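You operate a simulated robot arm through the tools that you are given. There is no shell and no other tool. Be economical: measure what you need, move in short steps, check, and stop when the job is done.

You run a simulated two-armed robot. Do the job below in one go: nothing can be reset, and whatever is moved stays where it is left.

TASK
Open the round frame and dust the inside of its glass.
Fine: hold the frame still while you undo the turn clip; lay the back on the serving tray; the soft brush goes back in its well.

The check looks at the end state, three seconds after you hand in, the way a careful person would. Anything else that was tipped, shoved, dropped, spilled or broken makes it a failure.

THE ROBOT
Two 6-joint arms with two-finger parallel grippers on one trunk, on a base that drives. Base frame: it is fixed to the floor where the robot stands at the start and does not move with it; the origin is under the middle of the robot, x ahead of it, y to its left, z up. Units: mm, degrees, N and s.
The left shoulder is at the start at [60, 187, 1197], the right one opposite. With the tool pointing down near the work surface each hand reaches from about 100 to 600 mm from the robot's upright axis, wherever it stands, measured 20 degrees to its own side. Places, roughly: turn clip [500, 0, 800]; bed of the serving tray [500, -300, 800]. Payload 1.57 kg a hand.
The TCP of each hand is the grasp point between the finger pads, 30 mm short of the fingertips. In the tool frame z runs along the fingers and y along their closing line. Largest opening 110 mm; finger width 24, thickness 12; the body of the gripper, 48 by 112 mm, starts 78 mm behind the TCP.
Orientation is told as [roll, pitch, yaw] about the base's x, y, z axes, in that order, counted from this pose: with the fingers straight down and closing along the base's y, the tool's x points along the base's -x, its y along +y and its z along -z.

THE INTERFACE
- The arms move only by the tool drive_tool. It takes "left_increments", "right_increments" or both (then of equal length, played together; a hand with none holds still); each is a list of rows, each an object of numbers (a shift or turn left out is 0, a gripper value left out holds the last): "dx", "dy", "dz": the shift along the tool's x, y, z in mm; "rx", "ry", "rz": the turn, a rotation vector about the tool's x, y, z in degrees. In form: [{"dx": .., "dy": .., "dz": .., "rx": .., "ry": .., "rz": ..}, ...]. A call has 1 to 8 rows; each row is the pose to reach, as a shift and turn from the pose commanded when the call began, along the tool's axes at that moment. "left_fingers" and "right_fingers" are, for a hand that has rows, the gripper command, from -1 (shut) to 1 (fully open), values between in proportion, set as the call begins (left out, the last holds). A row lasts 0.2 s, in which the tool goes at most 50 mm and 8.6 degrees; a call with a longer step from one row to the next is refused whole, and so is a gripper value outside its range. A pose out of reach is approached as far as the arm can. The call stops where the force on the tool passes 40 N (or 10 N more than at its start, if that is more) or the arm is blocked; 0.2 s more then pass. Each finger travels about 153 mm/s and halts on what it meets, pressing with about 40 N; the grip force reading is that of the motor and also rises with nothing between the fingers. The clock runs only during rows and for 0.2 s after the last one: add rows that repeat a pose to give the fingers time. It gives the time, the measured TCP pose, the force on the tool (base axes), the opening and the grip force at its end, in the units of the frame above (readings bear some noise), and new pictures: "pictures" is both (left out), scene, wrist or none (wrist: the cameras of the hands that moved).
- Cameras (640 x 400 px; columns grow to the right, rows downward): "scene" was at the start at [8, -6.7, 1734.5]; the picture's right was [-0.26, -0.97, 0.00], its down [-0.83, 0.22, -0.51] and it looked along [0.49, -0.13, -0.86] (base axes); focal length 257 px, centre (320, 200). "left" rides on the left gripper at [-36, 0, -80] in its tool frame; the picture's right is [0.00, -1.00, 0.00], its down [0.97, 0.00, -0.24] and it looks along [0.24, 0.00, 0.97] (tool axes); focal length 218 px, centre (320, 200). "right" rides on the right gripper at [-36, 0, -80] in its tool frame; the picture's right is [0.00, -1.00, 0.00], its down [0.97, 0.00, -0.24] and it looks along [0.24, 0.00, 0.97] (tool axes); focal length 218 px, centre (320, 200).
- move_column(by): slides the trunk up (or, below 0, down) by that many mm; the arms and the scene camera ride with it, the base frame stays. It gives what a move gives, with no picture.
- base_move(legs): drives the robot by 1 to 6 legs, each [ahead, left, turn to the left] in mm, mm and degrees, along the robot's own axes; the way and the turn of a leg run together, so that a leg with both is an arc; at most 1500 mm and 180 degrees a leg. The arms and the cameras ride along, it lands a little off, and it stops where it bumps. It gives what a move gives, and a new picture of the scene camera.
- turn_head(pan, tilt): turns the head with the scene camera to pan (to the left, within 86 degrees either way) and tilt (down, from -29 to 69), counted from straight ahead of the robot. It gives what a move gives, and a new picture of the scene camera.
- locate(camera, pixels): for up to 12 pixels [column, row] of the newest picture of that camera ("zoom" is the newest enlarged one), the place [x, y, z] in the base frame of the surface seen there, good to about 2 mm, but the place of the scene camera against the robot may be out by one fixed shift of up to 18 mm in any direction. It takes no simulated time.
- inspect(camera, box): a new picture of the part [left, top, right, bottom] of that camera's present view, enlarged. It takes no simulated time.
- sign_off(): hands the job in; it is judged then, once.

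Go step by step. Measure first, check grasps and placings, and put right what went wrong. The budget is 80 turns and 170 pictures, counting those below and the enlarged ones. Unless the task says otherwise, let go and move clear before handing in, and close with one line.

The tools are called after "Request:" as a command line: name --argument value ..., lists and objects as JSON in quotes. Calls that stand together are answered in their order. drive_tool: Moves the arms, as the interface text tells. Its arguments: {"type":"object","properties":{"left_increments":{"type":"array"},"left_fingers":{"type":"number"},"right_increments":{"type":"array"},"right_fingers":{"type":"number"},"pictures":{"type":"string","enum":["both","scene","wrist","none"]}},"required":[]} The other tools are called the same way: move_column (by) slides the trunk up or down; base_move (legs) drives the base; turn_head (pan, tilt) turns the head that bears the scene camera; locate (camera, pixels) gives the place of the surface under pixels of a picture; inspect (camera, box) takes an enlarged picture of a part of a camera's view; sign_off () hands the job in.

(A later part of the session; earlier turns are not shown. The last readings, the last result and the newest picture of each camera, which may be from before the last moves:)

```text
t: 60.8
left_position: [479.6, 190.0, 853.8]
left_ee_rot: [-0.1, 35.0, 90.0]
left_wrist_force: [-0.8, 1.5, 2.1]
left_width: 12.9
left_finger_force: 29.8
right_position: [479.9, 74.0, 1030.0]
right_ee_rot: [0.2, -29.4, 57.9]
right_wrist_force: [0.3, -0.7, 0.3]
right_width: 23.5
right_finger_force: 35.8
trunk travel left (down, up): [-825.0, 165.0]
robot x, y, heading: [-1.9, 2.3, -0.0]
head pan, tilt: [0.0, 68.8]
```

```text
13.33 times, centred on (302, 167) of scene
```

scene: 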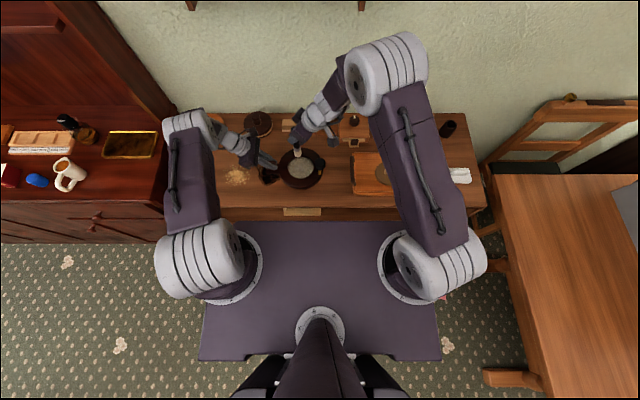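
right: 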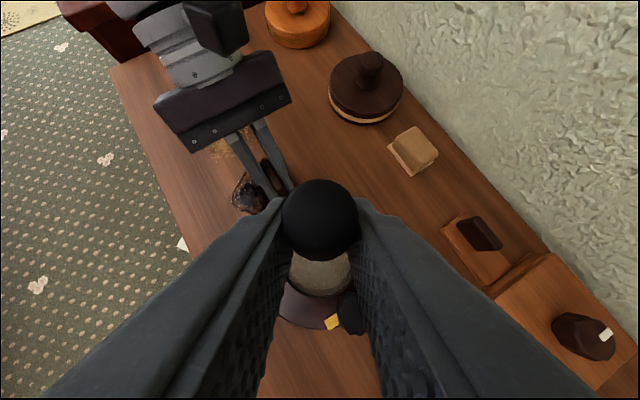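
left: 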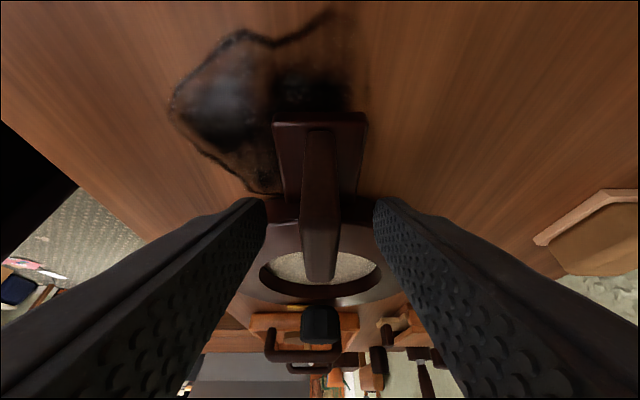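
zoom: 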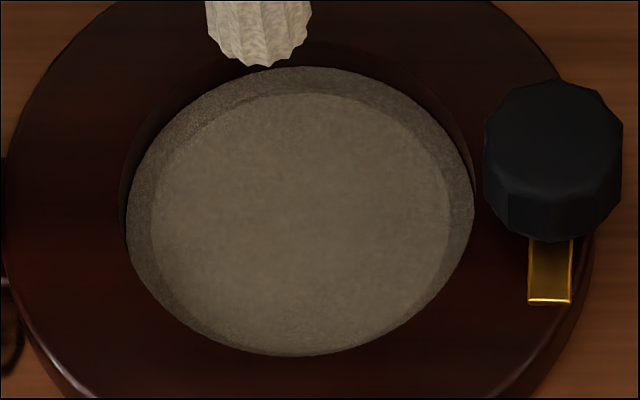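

The glass looks only slightly different in tint. I compare via the right camera, which had the same pose before the dusting.

Request:
inspect --camera "right" --box '[0, 0, 640, 400]'

Request:
inspect --camera "right" --box '[270, 230, 370, 340]'

```text
1.00 times, centred on (320, 200) of right
```

zoom: 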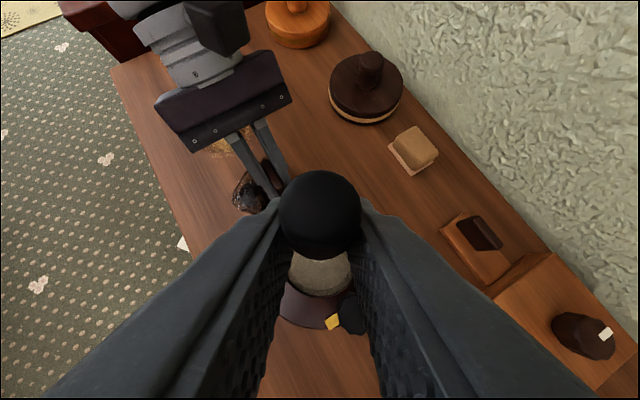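

```text
3.64 times, centred on (320, 285) of right
```

zoom: 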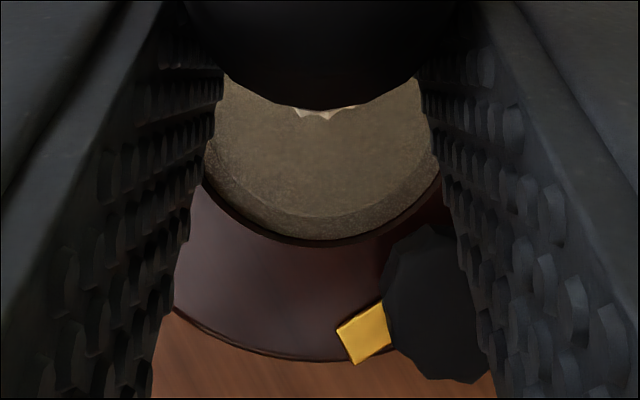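

An outer annulus and an inner, browner disc show. I measure their heights to see whether it is a ledge.

Request:
locate --camera "zoom" --pixels '[[320, 228], [260, 205], [390, 210], [320, 170], [320, 130], [270, 150], [380, 150], [320, 215], [320, 205], [300, 290], [320, 243], [215, 150]]'

```text
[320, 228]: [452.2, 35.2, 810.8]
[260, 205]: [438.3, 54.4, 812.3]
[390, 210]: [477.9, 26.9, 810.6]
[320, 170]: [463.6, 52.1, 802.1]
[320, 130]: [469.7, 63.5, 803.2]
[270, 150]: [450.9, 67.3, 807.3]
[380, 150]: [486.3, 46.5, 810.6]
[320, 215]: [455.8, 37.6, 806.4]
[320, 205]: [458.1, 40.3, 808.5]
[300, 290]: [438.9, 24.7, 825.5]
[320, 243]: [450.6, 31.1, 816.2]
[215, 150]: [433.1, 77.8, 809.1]
```

Request:
inspect --camera "scene" --box '[280, 150, 325, 185]'

Request:
locate --camera "zoom" --pixels '[[320, 200], [250, 200], [400, 200], [320, 280], [320, 130], [178, 210], [462, 200], [300, 95], [210, 140], [430, 130], [100, 250], [320, 315]]'

```text
11.43 times, centred on (302, 168) of scene
```

zoom: 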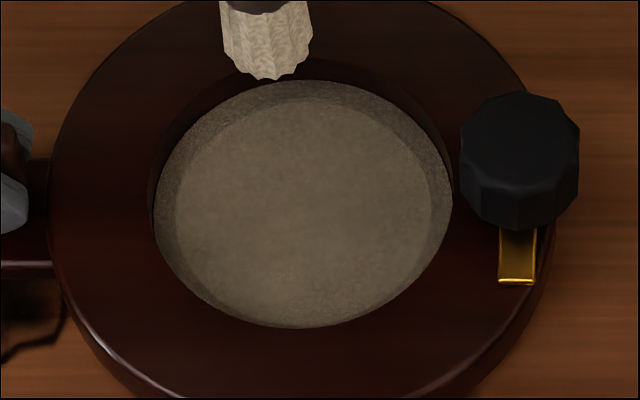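

```text
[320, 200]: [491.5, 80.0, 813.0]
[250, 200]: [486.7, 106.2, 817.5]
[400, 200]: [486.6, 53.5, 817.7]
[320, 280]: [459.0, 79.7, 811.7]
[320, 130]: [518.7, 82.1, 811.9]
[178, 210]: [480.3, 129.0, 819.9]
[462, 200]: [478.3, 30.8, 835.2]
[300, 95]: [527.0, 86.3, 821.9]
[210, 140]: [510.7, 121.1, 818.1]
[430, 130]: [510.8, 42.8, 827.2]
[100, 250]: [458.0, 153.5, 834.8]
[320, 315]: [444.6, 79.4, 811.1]
```

The centre now reads deeper (seen through the glass) while the outer band still reads at the dust level, so the rim needs brushing. I descend again, centred for the tip (TCP y 70), and sweep radius 33.

Request:
drive_tool --right_increments '[{"dx": 20, "dy": -1.3, "dz": 33}, {"dx": 40, "dy": -1.3, "dz": 66}, {"dx": 50, "dy": -1.3, "dz": 81}, {"dx": 53.2, "dy": -1.3, "dz": 86.5}]' --pictures "none"

Request:
drive_tool --right_increments '[{"dx": -15.25, "dy": -27.98, "dz": 8.58}, {"dx": -27.98, "dy": -7.41, "dz": 15.75}, {"dx": -24.39, "dy": 17.49, "dz": 13.73}, {"dx": -6.45, "dy": 32.11, "dz": 3.63}, {"dx": 15.25, "dy": 27.98, "dz": -8.58}, {"dx": 27.98, "dy": 7.41, "dz": -15.75}, {"dx": 24.39, "dy": -17.49, "dz": -13.73}, {"dx": 6.45, "dy": -32.11, "dz": -3.63}]' --pictures "none"

Request:
inspect --camera "scene" --box '[280, 150, 325, 185]'

```text
t: 61.8
left_position: [478.6, 188.5, 853.9]
left_ee_rot: [0.0, 35.0, 90.0]
left_wrist_force: [-0.3, 1.4, 1.6]
left_width: 12.9
left_finger_force: 29.5
right_position: [479.0, 72.1, 929.8]
right_ee_rot: [0.2, -29.5, 58.0]
right_wrist_force: [0.5, 0.4, -0.6]
right_width: 23.2
right_finger_force: 35.5
trunk travel left (down, up): [-825.0, 165.0]
robot x, y, heading: [2.0, 5.6, -0.1]
head pan, tilt: [0.0, 68.8]
```

```text
t: 63.6
left_position: [478.2, 188.1, 852.9]
left_ee_rot: [0.1, 34.9, 89.9]
left_wrist_force: [0.9, 0.3, 0.9]
left_width: 12.7
left_finger_force: 29.5
right_position: [502.2, 47.6, 929.1]
right_ee_rot: [0.1, -29.4, 57.8]
right_wrist_force: [0.0, 0.1, -0.8]
right_width: 23.5
right_finger_force: 35.6
trunk travel left (down, up): [-825.0, 165.0]
robot x, y, heading: [-1.5, 2.3, 0.0]
head pan, tilt: [0.0, 68.8]
```

```text
11.43 times, centred on (302, 168) of scene
```

zoom: 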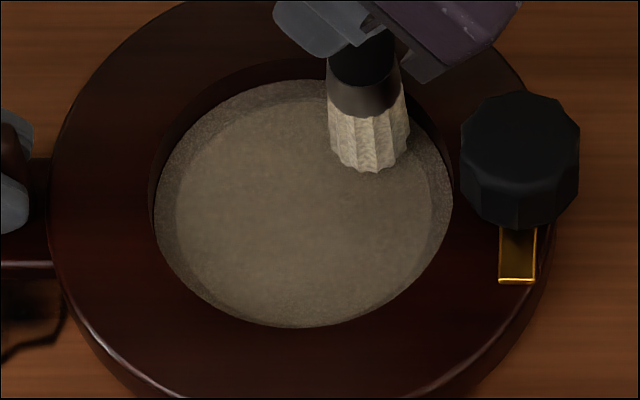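

No contact on that pass. I lower by small steps until the force shows.

Request:
drive_tool --right_increments '[{"dx": 0.5, "dz": 0.9}, {"dx": 1, "dz": 1.7}, {"dx": 1, "dz": 1.7}]' --pictures "none"

Request:
drive_tool --right_increments '[{"dx": 0.5, "dz": 0.9}, {"dx": 1, "dz": 1.7}, {"dx": 1, "dz": 1.7}]' --pictures "none"

```text
t: 64.4
left_position: [477.5, 188.9, 854.2]
left_ee_rot: [-0.1, 34.9, 90.0]
left_wrist_force: [2.6, -0.2, -6.7]
left_width: 12.7
left_finger_force: 29.8
right_position: [501.9, 49.0, 927.8]
right_ee_rot: [0.1, -29.6, 58.0]
right_wrist_force: [-1.5, -0.6, 15.5]
right_width: 23.4
right_finger_force: 35.3
trunk travel left (down, up): [-825.0, 165.0]
robot x, y, heading: [-3.7, 4.6, 0.0]
head pan, tilt: [0.0, 68.8]
```

```text
t: 65.2
left_position: [478.3, 189.2, 854.3]
left_ee_rot: [0.0, 35.0, 90.0]
left_wrist_force: [3.1, -1.0, -10.6]
left_width: 12.9
left_finger_force: 29.9
right_position: [501.5, 48.1, 926.9]
right_ee_rot: [0.1, -29.6, 58.0]
right_wrist_force: [1.5, 1.3, 27.3]
right_width: 23.4
right_finger_force: 36.2
trunk travel left (down, up): [-825.0, 165.0]
robot x, y, heading: [-5.4, 0.2, 0.0]
head pan, tilt: [0.0, 68.8]
```

Contact is firm now; I raise 1 mm and sweep the rim circle, then the radius-20 circle.

Request:
drive_tool --right_increments '[{"dx": -22.2, "dy": 4.1, "dz": 11.3}, {"dx": -34.9, "dy": 24.7, "dz": 18.5}, {"dx": -31.3, "dy": 49.6, "dz": 16.5}, {"dx": -13.4, "dy": 64.2, "dz": 6.4}, {"dx": 8.3, "dy": 60.1, "dz": -5.8}, {"dx": 21.0, "dy": 39.5, "dz": -13.0}, {"dx": 17.4, "dy": 14.6, "dz": -11.0}, {"dx": -0.5, "dy": 0, "dz": -0.9}]' --pictures "none"

Request:
drive_tool --right_increments '[{"dx": -2.55, "dy": 12.68, "dz": 1.44}, {"dx": -15.7, "dy": 15.15, "dz": 8.83}, {"dx": -23.39, "dy": 27.62, "dz": 13.17}, {"dx": -21.23, "dy": 42.71, "dz": 11.95}, {"dx": -10.36, "dy": 51.54, "dz": 5.83}, {"dx": 2.79, "dy": 49.07, "dz": -1.57}, {"dx": 10.48, "dy": 36.59, "dz": -5.9}, {"dx": 8.33, "dy": 21.51, "dz": -4.69}]' --pictures "none"

Request:
inspect --camera "scene" --box '[280, 150, 325, 185]'

```text
t: 67.0
left_position: [479.4, 188.7, 854.7]
left_ee_rot: [-0.1, 35.1, 90.0]
left_wrist_force: [0.2, 0.7, 4.3]
left_width: 12.8
left_finger_force: 29.7
right_position: [501.4, 48.0, 925.3]
right_ee_rot: [0.3, -29.4, 58.1]
right_wrist_force: [-0.1, 0.5, -1.1]
right_width: 23.2
right_finger_force: 35.8
trunk travel left (down, up): [-825.0, 165.0]
robot x, y, heading: [-3.6, 0.6, -0.3]
head pan, tilt: [0.0, 68.8]
```

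```text
t: 68.8
left_position: [479.3, 188.9, 853.5]
left_ee_rot: [0.1, 35.0, 90.0]
left_wrist_force: [0.3, 0.7, 2.4]
left_width: 12.8
left_finger_force: 30.1
right_position: [478.9, 51.1, 927.2]
right_ee_rot: [0.3, -29.5, 58.0]
right_wrist_force: [-0.9, 0.5, 0.6]
right_width: 23.1
right_finger_force: 35.8
trunk travel left (down, up): [-825.0, 165.0]
robot x, y, heading: [-5.1, 0.0, 0.3]
head pan, tilt: [0.0, 68.8]
```

```text
11.43 times, centred on (302, 168) of scene
```

zoom: 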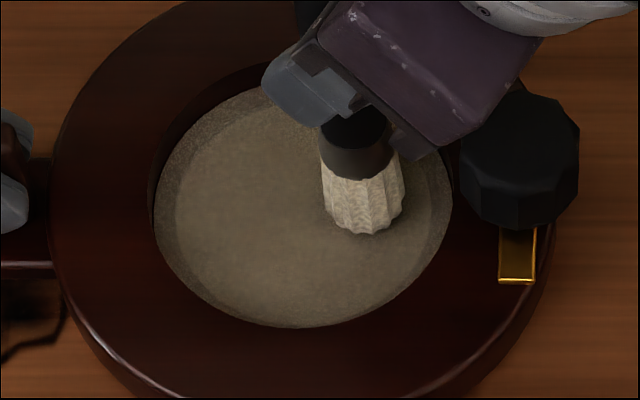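

The brush slides slightly up in the grip, so contact fades after pressing. To judge the dust properly I lift the brush aside and bring the left hand back to its earlier pose, which pictured the glass before dusting.

Request:
drive_tool --left_increments '[{}, {}, {"dz": -25}, {"dz": -60}, {"dx": 15, "dz": -85}, {"dx": 37.4, "dz": -103.9}, {"dx": 37.4, "dz": -103.9}]' --right_increments '[{"dx": -14.7, "dz": -26.1}, {"dx": -29.5, "dz": -52.3}, {"dx": -49.1, "dz": -87.1}, {"dx": -24, "dy": -18, "dz": -101}, {"dx": 0, "dy": -36, "dz": -115}, {"dx": 24.8, "dy": -53, "dz": -128.7}, {"dx": 24.8, "dy": -53, "dz": -128.7}]' --left_fingers 0 --pictures "wrist"

Request:
inspect --camera "left" --box '[230, 130, 410, 250]'

Request:
inspect --camera "scene" --box '[270, 140, 335, 190]'

```text
t: 70.4
left_position: [478.3, 219.0, 959.8]
left_ee_rot: [0.0, 34.9, 90.0]
left_wrist_force: [0.3, 0.2, 0.4]
left_width: 54.8
left_finger_force: 0.2
right_position: [479.6, -47.7, 1027.0]
right_ee_rot: [0.2, -29.4, 58.0]
right_wrist_force: [-0.2, 0.1, -0.2]
right_width: 23.2
right_finger_force: 35.6
trunk travel left (down, up): [-825.0, 165.0]
robot x, y, heading: [-3.1, -2.6, -0.1]
head pan, tilt: [0.0, 68.8]
```

right: 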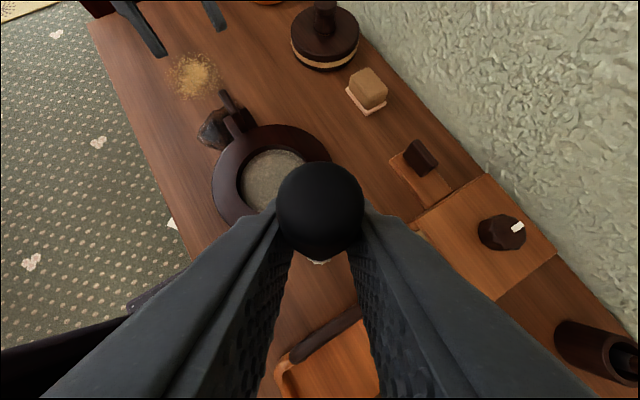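
left: 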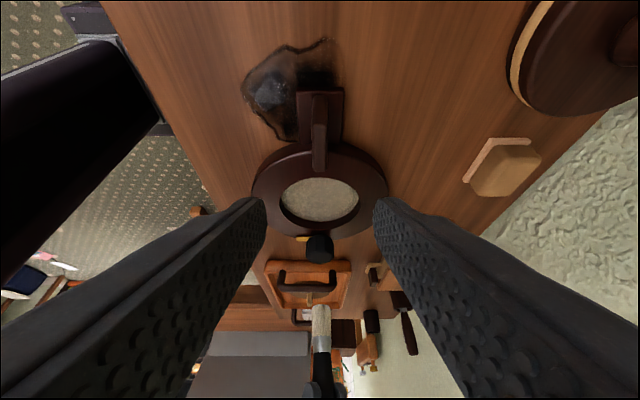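

```text
3.33 times, centred on (320, 190) of left
```

zoom: 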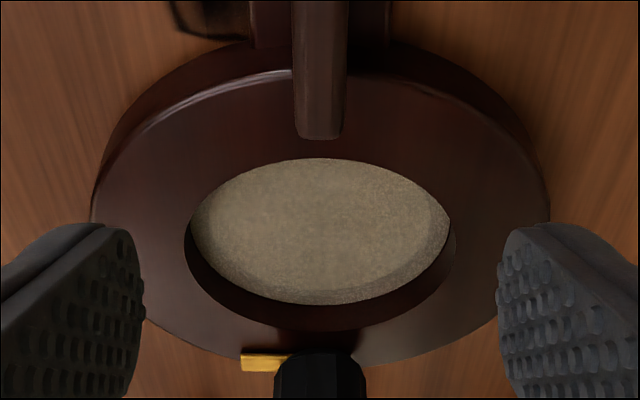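

```text
8.00 times, centred on (302, 165) of scene
```

zoom: 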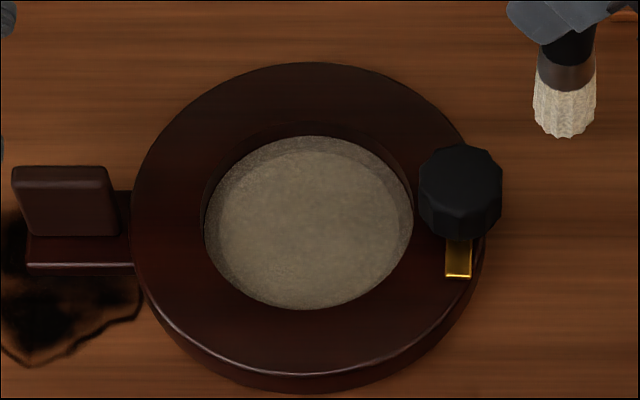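

Request:
locate --camera "left" --pixels '[[320, 195], [305, 195], [335, 195], [320, 205], [320, 185], [290, 195], [352, 200], [320, 214], [345, 210], [320, 225], [321, 310], [320, 348]]'

Request:
inspect --camera "left" --box '[275, 165, 365, 225]'

Request:
inspect --camera "right" --box '[200, 110, 340, 240]'

```text
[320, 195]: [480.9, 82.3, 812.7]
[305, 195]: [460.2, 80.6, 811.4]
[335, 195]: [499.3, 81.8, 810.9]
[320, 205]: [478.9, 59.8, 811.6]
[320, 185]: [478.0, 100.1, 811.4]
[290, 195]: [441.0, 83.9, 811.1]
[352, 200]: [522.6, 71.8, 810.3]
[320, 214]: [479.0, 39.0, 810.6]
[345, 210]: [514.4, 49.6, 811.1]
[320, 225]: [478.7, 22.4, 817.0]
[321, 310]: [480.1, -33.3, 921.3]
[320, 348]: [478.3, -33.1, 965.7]
```

```text
6.67 times, centred on (320, 195) of left
```

zoom: 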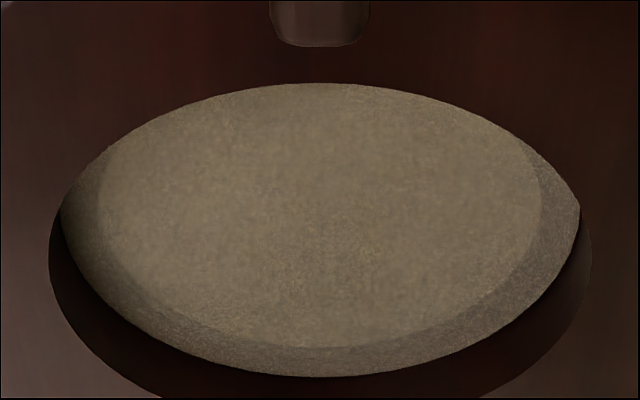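

```text
3.08 times, centred on (270, 175) of right
```

zoom: 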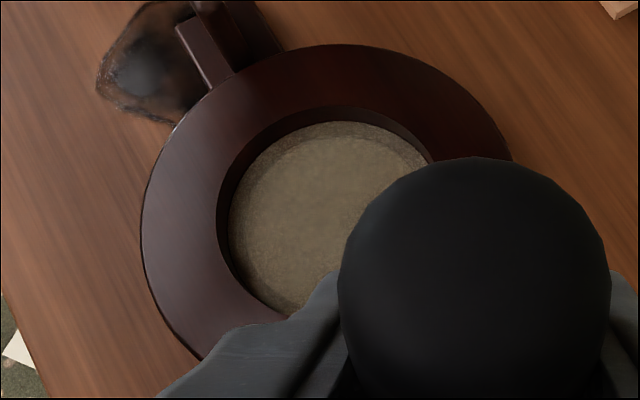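

The glass still reads as dust-covered at z 811, so more strokes in real contact are needed. I re-hold the frame and bring the brush back over the centre.

Request:
drive_tool --left_increments '[{"dx": -22, "dz": 19}, {"dx": -37.4, "dz": 44}, {"dx": -37.4, "dz": 75}, {"dx": -37.4, "dz": 103.9}, {"dx": -37.4, "dz": 103.9}, {"dx": -37.4, "dz": 103.9}, {"dx": -37.4, "dz": 103.9}]' --right_increments '[{"dx": -29, "dy": 21, "dz": 16}, {"dx": -58, "dy": 42, "dz": 32.5}, {"dx": -86.7, "dy": 62.9, "dz": 48.8}, {"dx": -66, "dy": 62.9, "dz": 85}, {"dx": -50, "dy": 62.9, "dz": 114}, {"dx": -41.5, "dy": 62.9, "dz": 128.9}, {"dx": -41.5, "dy": 62.9, "dz": 128.9}]' --pictures "none"

Request:
drive_tool --left_increments '[{}, {}, {}]' --right_increments '[{"dx": 1.5, "dz": 2.6}, {"dx": 3, "dz": 5.2}, {"dx": 3, "dz": 5.2}]' --left_fingers -1 --pictures "none"

```text
t: 72.0
left_position: [478.7, 188.6, 853.7]
left_ee_rot: [0.0, 35.0, 90.0]
left_wrist_force: [-0.4, 0.1, -0.9]
left_width: 55.0
left_finger_force: 0.0
right_position: [478.5, 71.1, 934.4]
right_ee_rot: [0.2, -29.4, 58.0]
right_wrist_force: [-0.2, 0.9, 0.0]
right_width: 23.3
right_finger_force: 36.0
trunk travel left (down, up): [-825.0, 165.0]
robot x, y, heading: [1.0, -0.6, 0.0]
head pan, tilt: [0.0, 68.8]
```

```text
t: 72.8
left_position: [478.7, 189.3, 852.8]
left_ee_rot: [0.0, 35.1, 90.0]
left_wrist_force: [1.3, 1.7, 0.5]
left_width: 12.7
left_finger_force: 29.7
right_position: [478.0, 69.9, 928.4]
right_ee_rot: [0.1, -29.4, 58.0]
right_wrist_force: [0.1, 0.5, 0.0]
right_width: 23.4
right_finger_force: 35.5
trunk travel left (down, up): [-825.0, 165.0]
robot x, y, heading: [-2.6, -0.4, -0.2]
head pan, tilt: [0.0, 68.8]
```

I sweep a small circle while lowering gradually 3 mm, to find the contact again.

Request:
drive_tool --right_increments '[{"dx": -5.05, "dy": -10.2, "dz": 3.99}, {"dx": -9.57, "dy": -2.7, "dz": 6.88}, {"dx": -8.08, "dy": 6.36, "dz": 6.38}, {"dx": -1.42, "dy": 11.7, "dz": 2.98}, {"dx": 6.62, "dy": 10.2, "dz": -1.2}, {"dx": 11.44, "dy": 2.7, "dz": -3.57}, {"dx": 10.24, "dy": -6.36, "dz": -2.55}, {"dx": 3.82, "dy": -11.7, "dz": 1.28}]' --pictures "none"

```text
t: 74.6
left_position: [479.3, 190.1, 853.2]
left_ee_rot: [-0.1, 35.0, 90.0]
left_wrist_force: [0.8, 0.6, 1.2]
left_width: 12.7
left_finger_force: 29.6
right_position: [486.4, 60.5, 926.3]
right_ee_rot: [0.3, -29.4, 57.9]
right_wrist_force: [-0.7, -0.1, -1.1]
right_width: 23.1
right_finger_force: 36.0
trunk travel left (down, up): [-825.0, 165.0]
robot x, y, heading: [-4.1, 2.3, 0.0]
head pan, tilt: [0.0, 68.8]
```

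No contact yet. I lower in 1 mm steps.

Request:
drive_tool --right_increments '[{"dx": 0.5, "dz": 0.87}, {"dx": 1, "dz": 1.74}, {"dx": 1, "dz": 1.74}]' --pictures "none"

Request:
drive_tool --right_increments '[{"dx": 0.5, "dz": 0.87}, {"dx": 0.75, "dz": 1.3}, {"dx": 0.75, "dz": 1.3}]' --pictures "none"

```text
t: 75.4
left_position: [478.4, 189.1, 853.4]
left_ee_rot: [-0.1, 34.9, 90.0]
left_wrist_force: [3.3, 1.6, -3.9]
left_width: 12.8
left_finger_force: 29.2
right_position: [486.1, 60.2, 925.3]
right_ee_rot: [0.1, -29.6, 58.0]
right_wrist_force: [-2.5, -1.6, 13.6]
right_width: 23.3
right_finger_force: 36.4
trunk travel left (down, up): [-825.0, 165.0]
robot x, y, heading: [-7.1, 4.7, 0.0]
head pan, tilt: [0.0, 68.8]
```

```text
t: 76.2
left_position: [478.3, 190.6, 854.4]
left_ee_rot: [0.0, 35.0, 90.0]
left_wrist_force: [3.5, 0.2, -12.8]
left_width: 12.9
left_finger_force: 29.5
right_position: [486.0, 61.5, 921.5]
right_ee_rot: [0.1, -29.6, 58.0]
right_wrist_force: [0.5, 0.3, 27.3]
right_width: 23.8
right_finger_force: 35.9
trunk travel left (down, up): [-825.0, 165.0]
robot x, y, heading: [-3.4, 0.6, 0.1]
head pan, tilt: [0.0, 68.8]
```

Contact is good (27 N). I sweep the rim circle and then radius 20 at this level.

Request:
drive_tool --right_increments '[{"dx": 4.1, "dy": -20.4, "dz": -2.31}, {"dx": -17.6, "dy": -16.27, "dz": 9.91}, {"dx": -30.34, "dy": 4.3, "dz": 17.08}, {"dx": -26.74, "dy": 29.2, "dz": 15.05}, {"dx": -8.81, "dy": 43.82, "dz": 4.96}, {"dx": 12.89, "dy": 39.7, "dz": -7.25}, {"dx": 25.63, "dy": 19.12, "dz": -14.42}, {"dx": 22.03, "dy": -5.78, "dz": -12.4}]' --pictures "none"

Request:
drive_tool --right_increments '[{"dx": -9.36, "dy": 6.89, "dz": 5.85}, {"dx": -20.23, "dy": -1.94, "dz": 11.97}, {"dx": -33.4, "dy": 0.53, "dz": 19.4}, {"dx": -41.1, "dy": 13, "dz": 23.7}, {"dx": -38.9, "dy": 28.1, "dz": 22.5}, {"dx": -28, "dy": 36.9, "dz": 16.4}, {"dx": -14.9, "dy": 34.5, "dz": 9.0}, {"dx": -7.2, "dy": 22, "dz": 4.6}]' --pictures "none"

Request:
inspect --camera "scene" --box '[280, 150, 325, 185]'

```text
t: 78.0
left_position: [477.7, 190.3, 854.0]
left_ee_rot: [0.0, 35.0, 89.9]
left_wrist_force: [1.6, 1.9, 5.1]
left_width: 13.1
left_finger_force: 29.5
right_position: [478.9, 36.1, 923.5]
right_ee_rot: [0.3, -29.4, 58.0]
right_wrist_force: [0.0, -0.2, -0.7]
right_width: 23.2
right_finger_force: 35.8
trunk travel left (down, up): [-825.0, 165.0]
robot x, y, heading: [-4.1, -1.3, -0.0]
head pan, tilt: [0.0, 68.8]
```

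```text
t: 79.8
left_position: [478.3, 190.2, 853.7]
left_ee_rot: [0.0, 35.0, 89.9]
left_wrist_force: [2.0, 0.6, 3.2]
left_width: 12.8
left_finger_force: 30.0
right_position: [463.9, 55.3, 920.9]
right_ee_rot: [0.2, -29.4, 58.0]
right_wrist_force: [-0.4, -0.7, -1.0]
right_width: 23.3
right_finger_force: 35.4
trunk travel left (down, up): [-825.0, 165.0]
robot x, y, heading: [-4.3, -2.9, 0.1]
head pan, tilt: [0.0, 68.8]
```

```text
11.43 times, centred on (302, 168) of scene
```

zoom: 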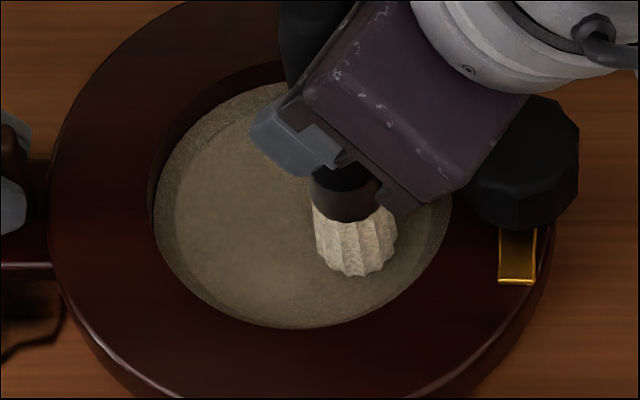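

Contact is lost whenever I go out to radius 33, so I stay within 25 mm. I zigzag across the glass while lowering 3 mm.

Request:
drive_tool --right_increments '[{"dx": -12.1, "dy": -26.5, "dz": 7.4}, {"dx": -2.65, "dy": 9.3, "dz": 2.6}, {"dx": -24.8, "dy": -24.2, "dz": 15.7}, {"dx": -10.1, "dy": 17.4, "dz": 8.0}, {"dx": -32.3, "dy": -16.1, "dz": 20.8}, {"dx": -19.0, "dy": 19.3, "dz": 13.7}, {"dx": -35.8, "dy": -4.0, "dz": 23.3}, {"dx": 3.1, "dy": -8.3, "dz": 1.7}]' --pictures "none"

Request:
inspect --camera "scene" --box '[280, 150, 325, 185]'

```text
t: 81.6
left_position: [477.3, 189.3, 855.1]
left_ee_rot: [-0.1, 35.0, 89.9]
left_wrist_force: [-0.7, -2.1, -5.4]
left_width: 13.0
left_finger_force: 29.9
right_position: [470.3, 50.3, 919.7]
right_ee_rot: [0.1, -29.7, 58.1]
right_wrist_force: [3.2, 5.0, 18.9]
right_width: 23.4
right_finger_force: 35.9
trunk travel left (down, up): [-825.0, 165.0]
robot x, y, heading: [-6.1, 1.5, -0.3]
head pan, tilt: [0.0, 68.8]
```

```text
11.43 times, centred on (302, 168) of scene
```

zoom: 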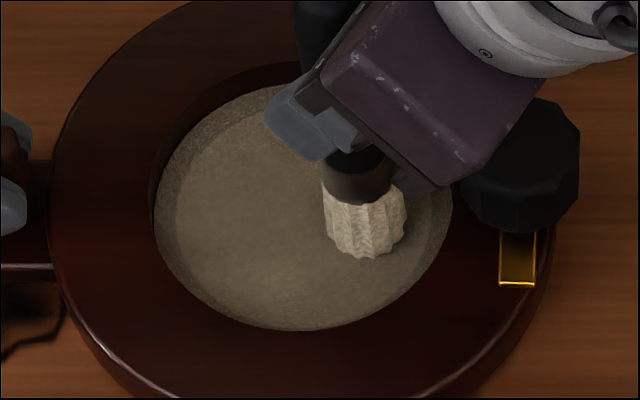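

Contact holds at 19 N. I continue with two more zigzag sets in both directions.

Request:
drive_tool --right_increments '[{"dx": -22.5, "dy": 30.3, "dz": 12.7}, {"dx": 4.25, "dy": 4.0, "dz": -2.4}, {"dx": -32.7, "dy": 21.1, "dz": 18.4}, {"dx": -1.5, "dy": -8.4, "dz": 0.8}, {"dx": -38.4, "dy": 8.7, "dz": 21.6}, {"dx": -10.2, "dy": -18.7, "dz": 5.7}, {"dx": -39.5, "dy": -4.7, "dz": 22.3}, {"dx": -26.1, "dy": -21.4, "dz": 14.7}]' --pictures "none"

Request:
drive_tool --right_increments '[{"dx": 25.4, "dy": 38.6, "dz": -13.7}, {"dx": -2.3, "dy": 6.6, "dz": 1.9}, {"dx": 16, "dy": 47.7, "dz": -8.4}, {"dx": -9.7, "dy": 11.9, "dz": 6.1}, {"dx": 6.7, "dy": 49.6, "dz": -3.2}, {"dx": -14.3, "dy": 22.3, "dz": 8.7}, {"dx": -6.2, "dy": 44.7, "dz": 4.1}, {"dx": 7.8, "dy": 25.2, "dz": -3.8}]' --pictures "none"

Request:
inspect --camera "scene" --box '[280, 150, 325, 185]'

```text
t: 83.4
left_position: [479.2, 189.4, 854.5]
left_ee_rot: [0.1, 35.0, 90.0]
left_wrist_force: [0.2, 1.8, 1.8]
left_width: 12.9
left_finger_force: 29.6
right_position: [504.9, 63.5, 917.7]
right_ee_rot: [0.3, -29.5, 57.9]
right_wrist_force: [-0.1, 0.8, 3.5]
right_width: 23.5
right_finger_force: 36.0
trunk travel left (down, up): [-825.0, 165.0]
robot x, y, heading: [-1.4, 2.0, -0.1]
head pan, tilt: [0.0, 68.8]
```

```text
t: 85.2
left_position: [478.5, 188.5, 852.8]
left_ee_rot: [0.0, 35.0, 90.1]
left_wrist_force: [0.3, 1.8, 1.1]
left_width: 12.9
left_finger_force: 30.1
right_position: [479.5, 68.8, 917.8]
right_ee_rot: [0.2, -29.4, 57.9]
right_wrist_force: [-1.6, -0.4, 2.0]
right_width: 23.1
right_finger_force: 35.6
trunk travel left (down, up): [-825.0, 165.0]
robot x, y, heading: [-2.5, -0.7, 0.2]
head pan, tilt: [0.0, 68.8]
```

```text
11.43 times, centred on (302, 168) of scene
```

zoom: 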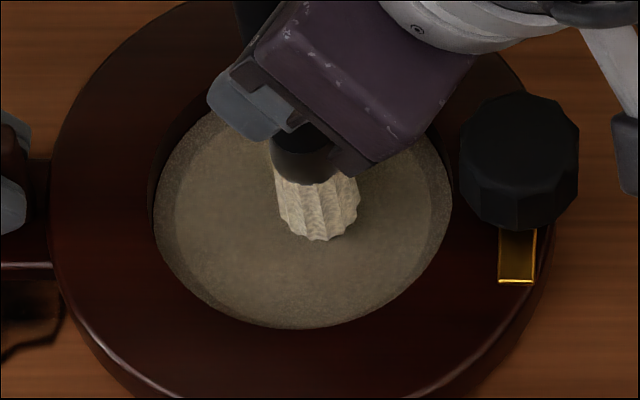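

I lift the brush aside and sample the glass surface densely with locate, to learn where dust remains.

Request:
drive_tool --right_increments '[{"dx": -14.7, "dz": -26.1}, {"dx": -29.5, "dz": -52.3}, {"dx": -49.1, "dz": -87.1}, {"dx": -24, "dy": -18, "dz": -101}, {"dx": 0, "dy": -36, "dz": -115}, {"dx": 24.8, "dy": -53, "dz": -128.7}, {"dx": 24.8, "dy": -53, "dz": -128.7}]' --pictures "none"

Request:
inspect --camera "scene" --box '[270, 140, 335, 190]'

Request:
inspect --camera "scene" --box '[288, 156, 316, 178]'

Request:
locate --camera "zoom" --pixels '[[100, 200], [180, 200], [260, 200], [340, 200], [420, 200], [500, 200], [200, 120], [300, 120], [400, 120], [200, 280], [300, 280], [400, 280]]'

Request:
locate --camera "zoom" --pixels '[[140, 240], [220, 240], [300, 240], [380, 240], [460, 240], [140, 160], [220, 160], [300, 160], [380, 160], [460, 160], [250, 330], [350, 330]]'

```text
t: 86.8
left_position: [478.5, 190.2, 854.2]
left_ee_rot: [0.0, 35.0, 90.0]
left_wrist_force: [0.1, -1.3, 0.0]
left_width: 13.0
left_finger_force: 29.5
right_position: [478.3, -31.4, 1018.8]
right_ee_rot: [0.1, -29.5, 57.9]
right_wrist_force: [-0.5, -0.3, 0.1]
right_width: 23.4
right_finger_force: 35.8
trunk travel left (down, up): [-825.0, 165.0]
robot x, y, heading: [-0.8, -1.0, -0.1]
head pan, tilt: [0.0, 68.8]
```

```text
8.00 times, centred on (302, 165) of scene
```

zoom: 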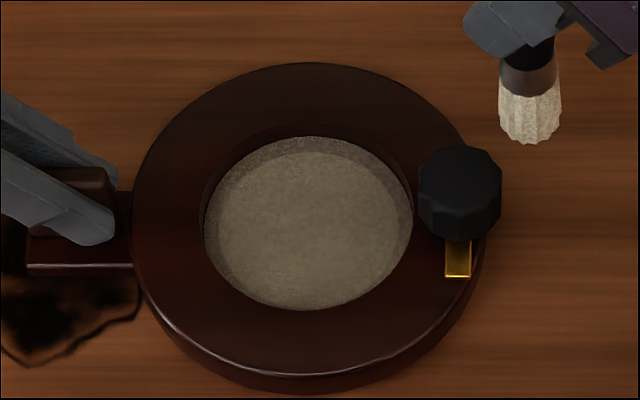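

```text
16.00 times, centred on (302, 167) of scene
```

zoom: 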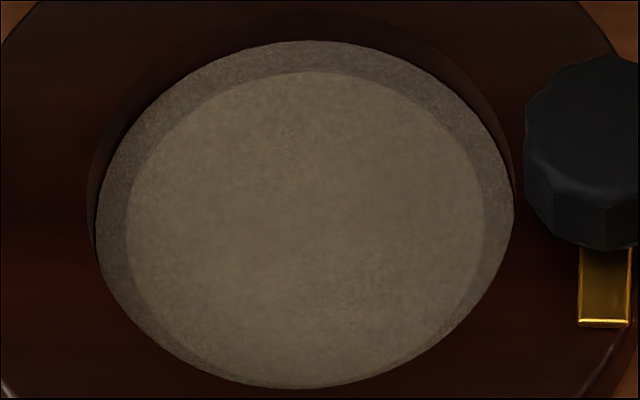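

```text
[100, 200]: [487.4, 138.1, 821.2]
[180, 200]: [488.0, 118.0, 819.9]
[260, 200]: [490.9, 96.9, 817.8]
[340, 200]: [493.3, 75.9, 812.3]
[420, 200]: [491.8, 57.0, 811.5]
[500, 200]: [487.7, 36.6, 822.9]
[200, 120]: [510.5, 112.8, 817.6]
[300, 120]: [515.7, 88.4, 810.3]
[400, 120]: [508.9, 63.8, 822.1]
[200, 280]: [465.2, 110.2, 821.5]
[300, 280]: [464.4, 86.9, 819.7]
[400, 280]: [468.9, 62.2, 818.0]
```

```text
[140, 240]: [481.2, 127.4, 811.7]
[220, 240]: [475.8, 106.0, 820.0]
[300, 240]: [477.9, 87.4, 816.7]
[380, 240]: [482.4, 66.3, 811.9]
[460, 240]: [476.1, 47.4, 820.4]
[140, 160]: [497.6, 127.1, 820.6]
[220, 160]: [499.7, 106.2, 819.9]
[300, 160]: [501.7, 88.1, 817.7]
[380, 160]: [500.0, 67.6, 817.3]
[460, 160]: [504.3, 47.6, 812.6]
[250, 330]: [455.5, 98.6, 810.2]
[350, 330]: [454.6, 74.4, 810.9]
```

Request:
inspect --camera "scene" --box '[292, 158, 304, 167]'

Request:
inspect --camera "right" --box '[200, 110, 340, 240]'

Request:
inspect --camera "scene" --box '[323, 145, 345, 160]'

```text
16.00 times, centred on (298, 162) of scene
```

zoom: 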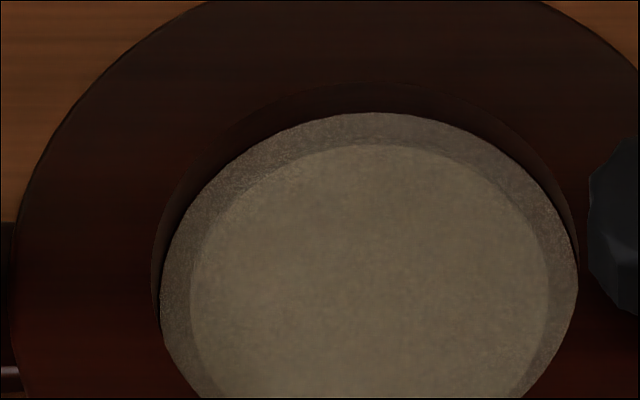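

```text
3.08 times, centred on (270, 175) of right
```

zoom: 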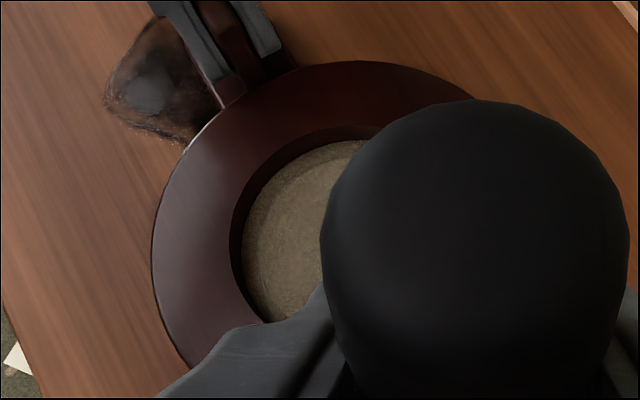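

```text
16.00 times, centred on (334, 152) of scene
```

zoom: 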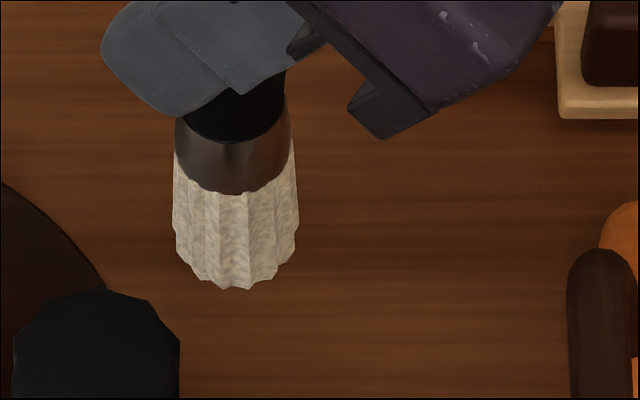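

Turn budget is getting short, so I batch: descend to light contact, run six slow closed loops (radius 14/21/28) with slight lowering, then lift aside and look.

Request:
drive_tool --right_increments '[{"dx": -25, "dy": 17.7, "dz": 14.1}, {"dx": -50, "dy": 35.4, "dz": 28.3}, {"dx": -75.3, "dy": 53.1, "dz": 42.4}, {"dx": -56, "dy": 53.1, "dz": 77}, {"dx": -38, "dy": 53.1, "dz": 108}, {"dx": -25.7, "dy": 53.1, "dz": 130.4}, {"dx": -25.7, "dy": 53.1, "dz": 130.4}]' --pictures "none"

Request:
drive_tool --right_increments '[{"dx": -6.3, "dy": -11.9, "dz": 4.0}, {"dx": -11.9, "dy": -1.6, "dz": 7.2}, {"dx": -8.5, "dy": 9.9, "dz": 5.2}, {"dx": 1.5, "dy": 13.9, "dz": -0.4}, {"dx": 10.5, "dy": 7.5, "dz": -5.4}, {"dx": 11.7, "dy": -4.6, "dz": -6.1}, {"dx": 4.2, "dy": -13.2, "dz": -1.9}, {"dx": 0.2, "dz": 0.35}]' --pictures "none"

Request:
drive_tool --right_increments '[{"dx": -9.5, "dy": -17.8, "dz": 5.8}, {"dx": -18, "dy": -2.4, "dz": 10.6}, {"dx": -12.8, "dy": 14.8, "dz": 7.7}, {"dx": 2.2, "dy": 20.8, "dz": -0.8}, {"dx": 15.6, "dy": 11.2, "dz": -8.3}, {"dx": 17.5, "dy": -6.9, "dz": -9.4}, {"dx": 6.3, "dy": -19.8, "dz": -3.1}, {"dx": 0.2, "dz": 0.35}]' --pictures "none"

Request:
drive_tool --right_increments '[{"dx": -12.7, "dy": -23.7, "dz": 7.6}, {"dx": -24.1, "dy": -3.2, "dz": 14.0}, {"dx": -17.1, "dy": 19.7, "dz": 10.1}, {"dx": 2.9, "dy": 27.8, "dz": -1.2}, {"dx": 20.8, "dy": 15.0, "dz": -11.2}, {"dx": 23.2, "dy": -9.2, "dz": -12.6}, {"dx": 8.3, "dy": -26.4, "dz": -4.2}, {"dx": 0.2, "dz": 0.35}]' --pictures "none"

Request:
drive_tool --right_increments '[{"dx": -6.3, "dy": -11.9, "dz": 4.0}, {"dx": -11.9, "dy": -1.6, "dz": 7.2}, {"dx": -8.5, "dy": 9.9, "dz": 5.2}, {"dx": 1.5, "dy": 13.9, "dz": -0.4}, {"dx": 10.5, "dy": 7.5, "dz": -5.4}, {"dx": 11.7, "dy": -4.6, "dz": -6.1}, {"dx": 4.2, "dy": -13.2, "dz": -1.9}, {"dx": 0.2, "dz": 0.35}]' --pictures "none"

Request:
drive_tool --right_increments '[{"dx": -12.7, "dy": -23.7, "dz": 7.6}, {"dx": -24.1, "dy": -3.2, "dz": 14.0}, {"dx": -17.1, "dy": 19.7, "dz": 10.1}, {"dx": 2.9, "dy": 27.8, "dz": -1.2}, {"dx": 20.8, "dy": 15.0, "dz": -11.2}, {"dx": 23.2, "dy": -9.2, "dz": -12.6}, {"dx": 8.3, "dy": -26.4, "dz": -4.2}, {"dx": 0.2, "dz": 0.35}]' --pictures "none"

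Request:
drive_tool --right_increments '[{"dx": -9.5, "dy": -17.8, "dz": 5.8}, {"dx": -18, "dy": -2.4, "dz": 10.6}, {"dx": -12.8, "dy": 14.8, "dz": 7.7}, {"dx": 2.2, "dy": 20.8, "dz": -0.8}, {"dx": 15.6, "dy": 11.2, "dz": -8.3}, {"dx": 17.5, "dy": -6.9, "dz": -9.4}, {"dx": 6.3, "dy": -19.8, "dz": -3.1}, {"dx": 0.2, "dz": 0.35}]' --pictures "none"

Request:
inspect --camera "scene" --box '[285, 152, 320, 182]'

```text
t: 88.4
left_position: [478.9, 189.5, 853.9]
left_ee_rot: [0.0, 35.1, 89.9]
left_wrist_force: [1.4, 1.2, -1.5]
left_width: 12.8
left_finger_force: 30.0
right_position: [479.2, 70.3, 918.9]
right_ee_rot: [0.1, -29.7, 58.0]
right_wrist_force: [-0.5, -1.2, 10.9]
right_width: 23.2
right_finger_force: 35.5
trunk travel left (down, up): [-825.0, 165.0]
robot x, y, heading: [0.4, 4.2, 0.1]
head pan, tilt: [0.0, 68.8]
```

```text
t: 90.2
left_position: [477.0, 189.8, 853.5]
left_ee_rot: [0.1, 34.9, 89.9]
left_wrist_force: [-1.8, 4.4, -4.0]
left_width: 12.9
left_finger_force: 29.9
right_position: [479.3, 69.8, 916.7]
right_ee_rot: [0.0, -29.5, 57.8]
right_wrist_force: [5.3, -3.3, 13.8]
right_width: 23.3
right_finger_force: 35.8
trunk travel left (down, up): [-825.0, 165.0]
robot x, y, heading: [-3.6, 0.5, 0.0]
head pan, tilt: [0.0, 68.8]
```

```text
t: 92.0
left_position: [477.2, 188.5, 854.0]
left_ee_rot: [0.0, 35.0, 90.0]
left_wrist_force: [0.2, 0.6, 2.5]
left_width: 12.8
left_finger_force: 29.2
right_position: [478.9, 70.4, 915.7]
right_ee_rot: [0.0, -29.5, 58.0]
right_wrist_force: [-0.2, 0.3, -1.2]
right_width: 23.3
right_finger_force: 35.7
trunk travel left (down, up): [-825.0, 165.0]
robot x, y, heading: [-1.6, 1.1, -0.1]
head pan, tilt: [0.0, 68.8]
```

```text
t: 93.8
left_position: [478.3, 189.7, 853.1]
left_ee_rot: [-0.1, 34.9, 89.9]
left_wrist_force: [-0.2, 2.5, 2.9]
left_width: 12.6
left_finger_force: 29.7
right_position: [479.6, 71.2, 915.4]
right_ee_rot: [0.1, -29.4, 57.9]
right_wrist_force: [0.6, 0.8, 1.4]
right_width: 23.3
right_finger_force: 36.4
trunk travel left (down, up): [-825.0, 165.0]
robot x, y, heading: [-3.6, -0.4, 0.0]
head pan, tilt: [0.0, 68.8]
```

```text
t: 95.6
left_position: [477.5, 188.8, 853.7]
left_ee_rot: [0.0, 34.9, 89.9]
left_wrist_force: [-0.7, 2.8, 0.7]
left_width: 12.8
left_finger_force: 29.8
right_position: [478.4, 70.7, 915.6]
right_ee_rot: [0.1, -29.4, 57.9]
right_wrist_force: [1.7, -2.0, 3.9]
right_width: 23.4
right_finger_force: 35.7
trunk travel left (down, up): [-825.0, 165.0]
robot x, y, heading: [-3.2, -0.1, -0.0]
head pan, tilt: [0.0, 68.8]
```

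```text
t: 97.4
left_position: [477.0, 190.8, 854.7]
left_ee_rot: [0.1, 34.9, 89.9]
left_wrist_force: [-1.2, 3.3, -1.9]
left_width: 12.7
left_finger_force: 29.9
right_position: [479.3, 69.7, 916.2]
right_ee_rot: [0.1, -29.6, 58.0]
right_wrist_force: [3.2, -2.1, 12.0]
right_width: 23.3
right_finger_force: 35.5
trunk travel left (down, up): [-825.0, 165.0]
robot x, y, heading: [-0.4, 2.4, 0.1]
head pan, tilt: [0.0, 68.8]
```

```text
t: 99.2
left_position: [476.7, 191.3, 853.5]
left_ee_rot: [0.0, 35.0, 89.8]
left_wrist_force: [-2.9, 2.6, -0.8]
left_width: 12.7
left_finger_force: 30.4
right_position: [478.4, 70.8, 915.8]
right_ee_rot: [0.0, -29.3, 58.0]
right_wrist_force: [1.6, -0.7, 4.5]
right_width: 23.3
right_finger_force: 35.7
trunk travel left (down, up): [-825.0, 165.0]
robot x, y, heading: [-0.3, 2.3, 0.2]
head pan, tilt: [0.0, 68.8]
```

```text
13.33 times, centred on (302, 167) of scene
```

zoom: 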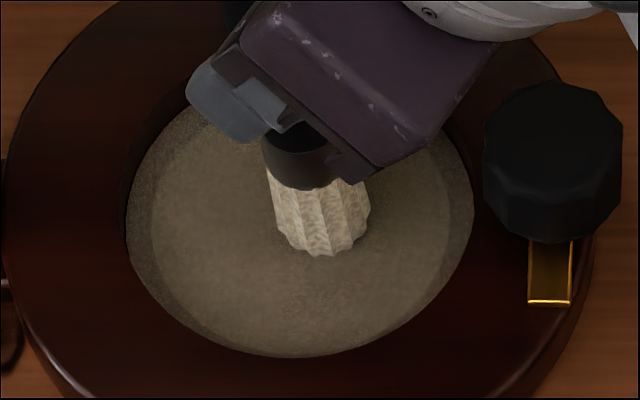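

Contact was steady at 4–14 N over the whole glass. I do two last rim loops, then release the frame, lift, retrace the way back toward the wells and drive ahead, all in one batch.

Request:
drive_tool --right_increments '[{"dx": -22.7, "dy": -16.5, "dz": 13.2}, {"dx": -25.3, "dy": 10.2, "dz": 14.7}, {"dx": -8.8, "dy": 29.2, "dz": 5.4}, {"dx": 14.5, "dy": 26.3, "dz": -7.7}, {"dx": 27, "dy": 3.5, "dz": -14.7}, {"dx": 19.3, "dy": -21.9, "dz": -10.4}, {"dx": -2.7, "dy": -30.8, "dz": 2.0}, {"dx": 0.2, "dz": 0.35}]' --pictures "none"

Request:
drive_tool --right_increments '[{"dx": -12.7, "dy": -23.7, "dz": 7.6}, {"dx": -24.1, "dy": -3.2, "dz": 14.0}, {"dx": -17.1, "dy": 19.7, "dz": 10.1}, {"dx": 2.9, "dy": 27.8, "dz": -1.2}, {"dx": 20.8, "dy": 15.0, "dz": -11.2}, {"dx": 23.2, "dy": -9.2, "dz": -12.6}, {"dx": 8.3, "dy": -26.4, "dz": -4.2}, {"dx": 0.2, "dz": 0.35}]' --pictures "none"

Request:
drive_tool --right_increments '[{"dx": -22.7, "dy": -16.5, "dz": 13.2}, {"dx": -25.3, "dy": 10.2, "dz": 14.7}, {"dx": -8.8, "dy": 29.2, "dz": 5.4}, {"dx": 14.5, "dy": 26.3, "dz": -7.7}, {"dx": 27, "dy": 3.5, "dz": -14.7}, {"dx": 19.3, "dy": -21.9, "dz": -10.4}, {"dx": -2.7, "dy": -30.8, "dz": 2.0}, {"dx": 0.2, "dz": 0.35}]' --pictures "none"

Request:
drive_tool --right_increments '[{"dx": -19, "dz": -33}, {"dx": -38, "dz": -67}, {"dx": -57, "dz": -100.5}, {"dx": -57, "dz": -100.5}]' --pictures "none"

Request:
inspect --camera "scene" --box '[260, 130, 345, 200]'

Request:
drive_tool --right_increments '[{"dx": 30.3, "dy": -20.3, "dz": -19.1}, {"dx": 60.7, "dy": -40.6, "dz": -38.2}, {"dx": 91, "dy": -60.9, "dz": -57.3}, {"dx": 121.4, "dy": -81.2, "dz": -76.4}, {"dx": 151.7, "dy": -101.5, "dz": -95.4}, {"dx": 182, "dy": -121.9, "dz": -114.5}, {"dx": 212.4, "dy": -142.2, "dz": -133.6}, {"dx": 242.7, "dy": -162.5, "dz": -152.7}]' --pictures "none"

Request:
drive_tool --left_increments '[{}, {}, {"dz": -25}, {"dz": -60}, {"dx": 15, "dz": -85}, {"dx": 37, "dz": -104}, {"dx": 60, "dz": -140}, {"dx": 60, "dz": -140}]' --right_increments '[{"rx": 3.4, "rz": 6.1}, {"rx": 6.9, "rz": 12.2}, {"rx": 10.3, "rz": 18.3}, {"rx": 13.7, "rz": 24.4}, {"rx": 17.2, "rz": 30.5}, {"rx": 20.6, "rz": 36.6}, {"rx": 24, "rz": 42.7}, {"rx": 27.4, "rz": 48.8}]' --left_fingers 0 --pictures "scene"

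Request:
inspect --camera "scene" --box '[260, 130, 345, 200]'

```text
t: 101.0
left_position: [478.0, 190.1, 854.1]
left_ee_rot: [0.0, 35.0, 89.9]
left_wrist_force: [-2.8, 5.0, -2.1]
left_width: 12.8
left_finger_force: 29.4
right_position: [478.0, 70.9, 914.4]
right_ee_rot: [0.0, -29.5, 58.0]
right_wrist_force: [5.4, -1.0, 14.5]
right_width: 23.5
right_finger_force: 35.7
trunk travel left (down, up): [-825.0, 165.0]
robot x, y, heading: [-1.8, -4.3, 0.1]
head pan, tilt: [0.0, 68.8]
```

```text
t: 102.8
left_position: [477.2, 190.1, 854.0]
left_ee_rot: [-0.1, 34.9, 90.0]
left_wrist_force: [-0.2, 0.4, 2.4]
left_width: 12.8
left_finger_force: 29.2
right_position: [479.4, 71.5, 913.8]
right_ee_rot: [0.1, -29.4, 58.0]
right_wrist_force: [0.3, 0.1, 0.0]
right_width: 23.3
right_finger_force: 35.7
trunk travel left (down, up): [-825.0, 165.0]
robot x, y, heading: [-3.5, -1.4, 0.0]
head pan, tilt: [0.0, 68.8]
```

```text
t: 104.6
left_position: [479.1, 190.5, 853.1]
left_ee_rot: [-0.1, 35.0, 89.9]
left_wrist_force: [-0.6, 2.3, 5.2]
left_width: 12.8
left_finger_force: 29.9
right_position: [478.8, 69.4, 912.9]
right_ee_rot: [0.2, -29.4, 57.8]
right_wrist_force: [-1.3, 0.6, 1.1]
right_width: 23.5
right_finger_force: 35.5
trunk travel left (down, up): [-825.0, 165.0]
robot x, y, heading: [-5.2, -1.8, 0.1]
head pan, tilt: [0.0, 68.8]
```

```text
t: 105.6
left_position: [477.6, 190.0, 853.8]
left_ee_rot: [-0.1, 35.0, 90.0]
left_wrist_force: [-0.1, 1.6, 4.0]
left_width: 12.8
left_finger_force: 29.9
right_position: [478.3, 69.8, 1031.4]
right_ee_rot: [0.1, -29.6, 58.0]
right_wrist_force: [0.2, 0.2, -0.9]
right_width: 23.5
right_finger_force: 35.3
trunk travel left (down, up): [-825.0, 165.0]
robot x, y, heading: [-3.0, -0.1, -0.1]
head pan, tilt: [0.0, 68.8]
```

```text
5.71 times, centred on (302, 165) of scene
```

zoom: 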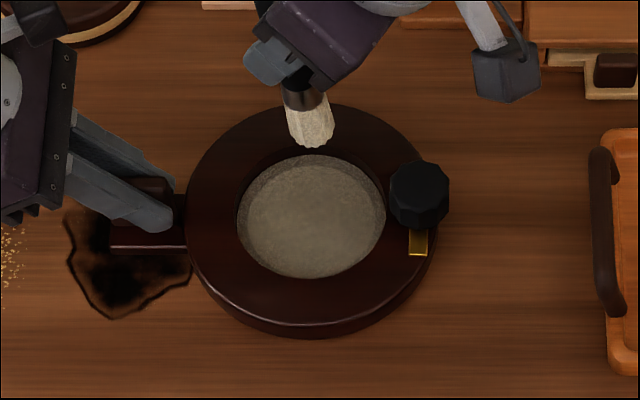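

```text
t: 107.4
left_position: [477.0, 188.4, 852.6]
left_ee_rot: [0.0, 34.9, 90.0]
left_wrist_force: [0.4, -0.2, 0.4]
left_width: 12.8
left_finger_force: 29.5
right_position: [464.8, -260.4, 1041.8]
right_ee_rot: [0.3, -29.5, 57.9]
right_wrist_force: [-0.4, 0.2, -1.4]
right_width: 23.1
right_finger_force: 35.2
trunk travel left (down, up): [-825.0, 165.0]
robot x, y, heading: [-5.5, 1.6, -0.0]
head pan, tilt: [0.0, 68.8]
```

```text
t: 109.2
left_position: [479.1, 221.3, 1003.0]
left_ee_rot: [0.1, 35.0, 90.0]
left_wrist_force: [0.2, -0.3, 0.4]
left_width: 55.1
left_finger_force: 0.0
right_position: [465.7, -259.1, 1041.8]
right_ee_rot: [0.2, -29.3, 2.0]
right_wrist_force: [-0.6, -0.3, 0.1]
right_width: 23.2
right_finger_force: 35.5
trunk travel left (down, up): [-825.0, 165.0]
robot x, y, heading: [-1.2, 2.5, 0.0]
head pan, tilt: [0.0, 68.8]
```

scene: 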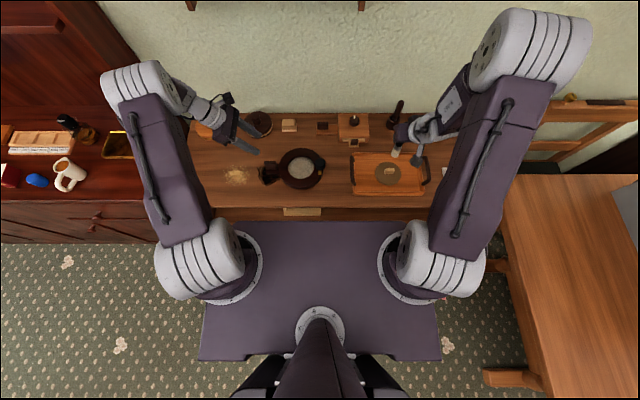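

```text
5.71 times, centred on (302, 165) of scene
```

zoom: 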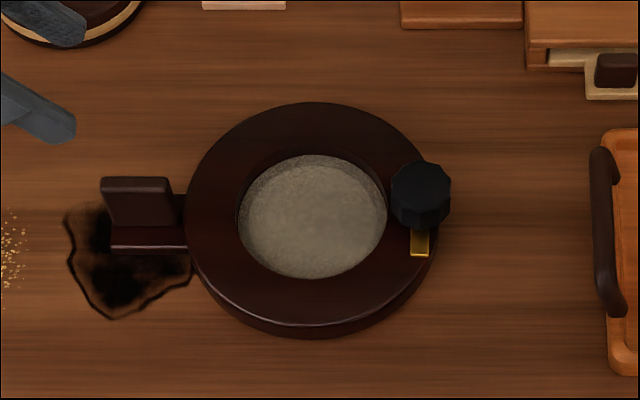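

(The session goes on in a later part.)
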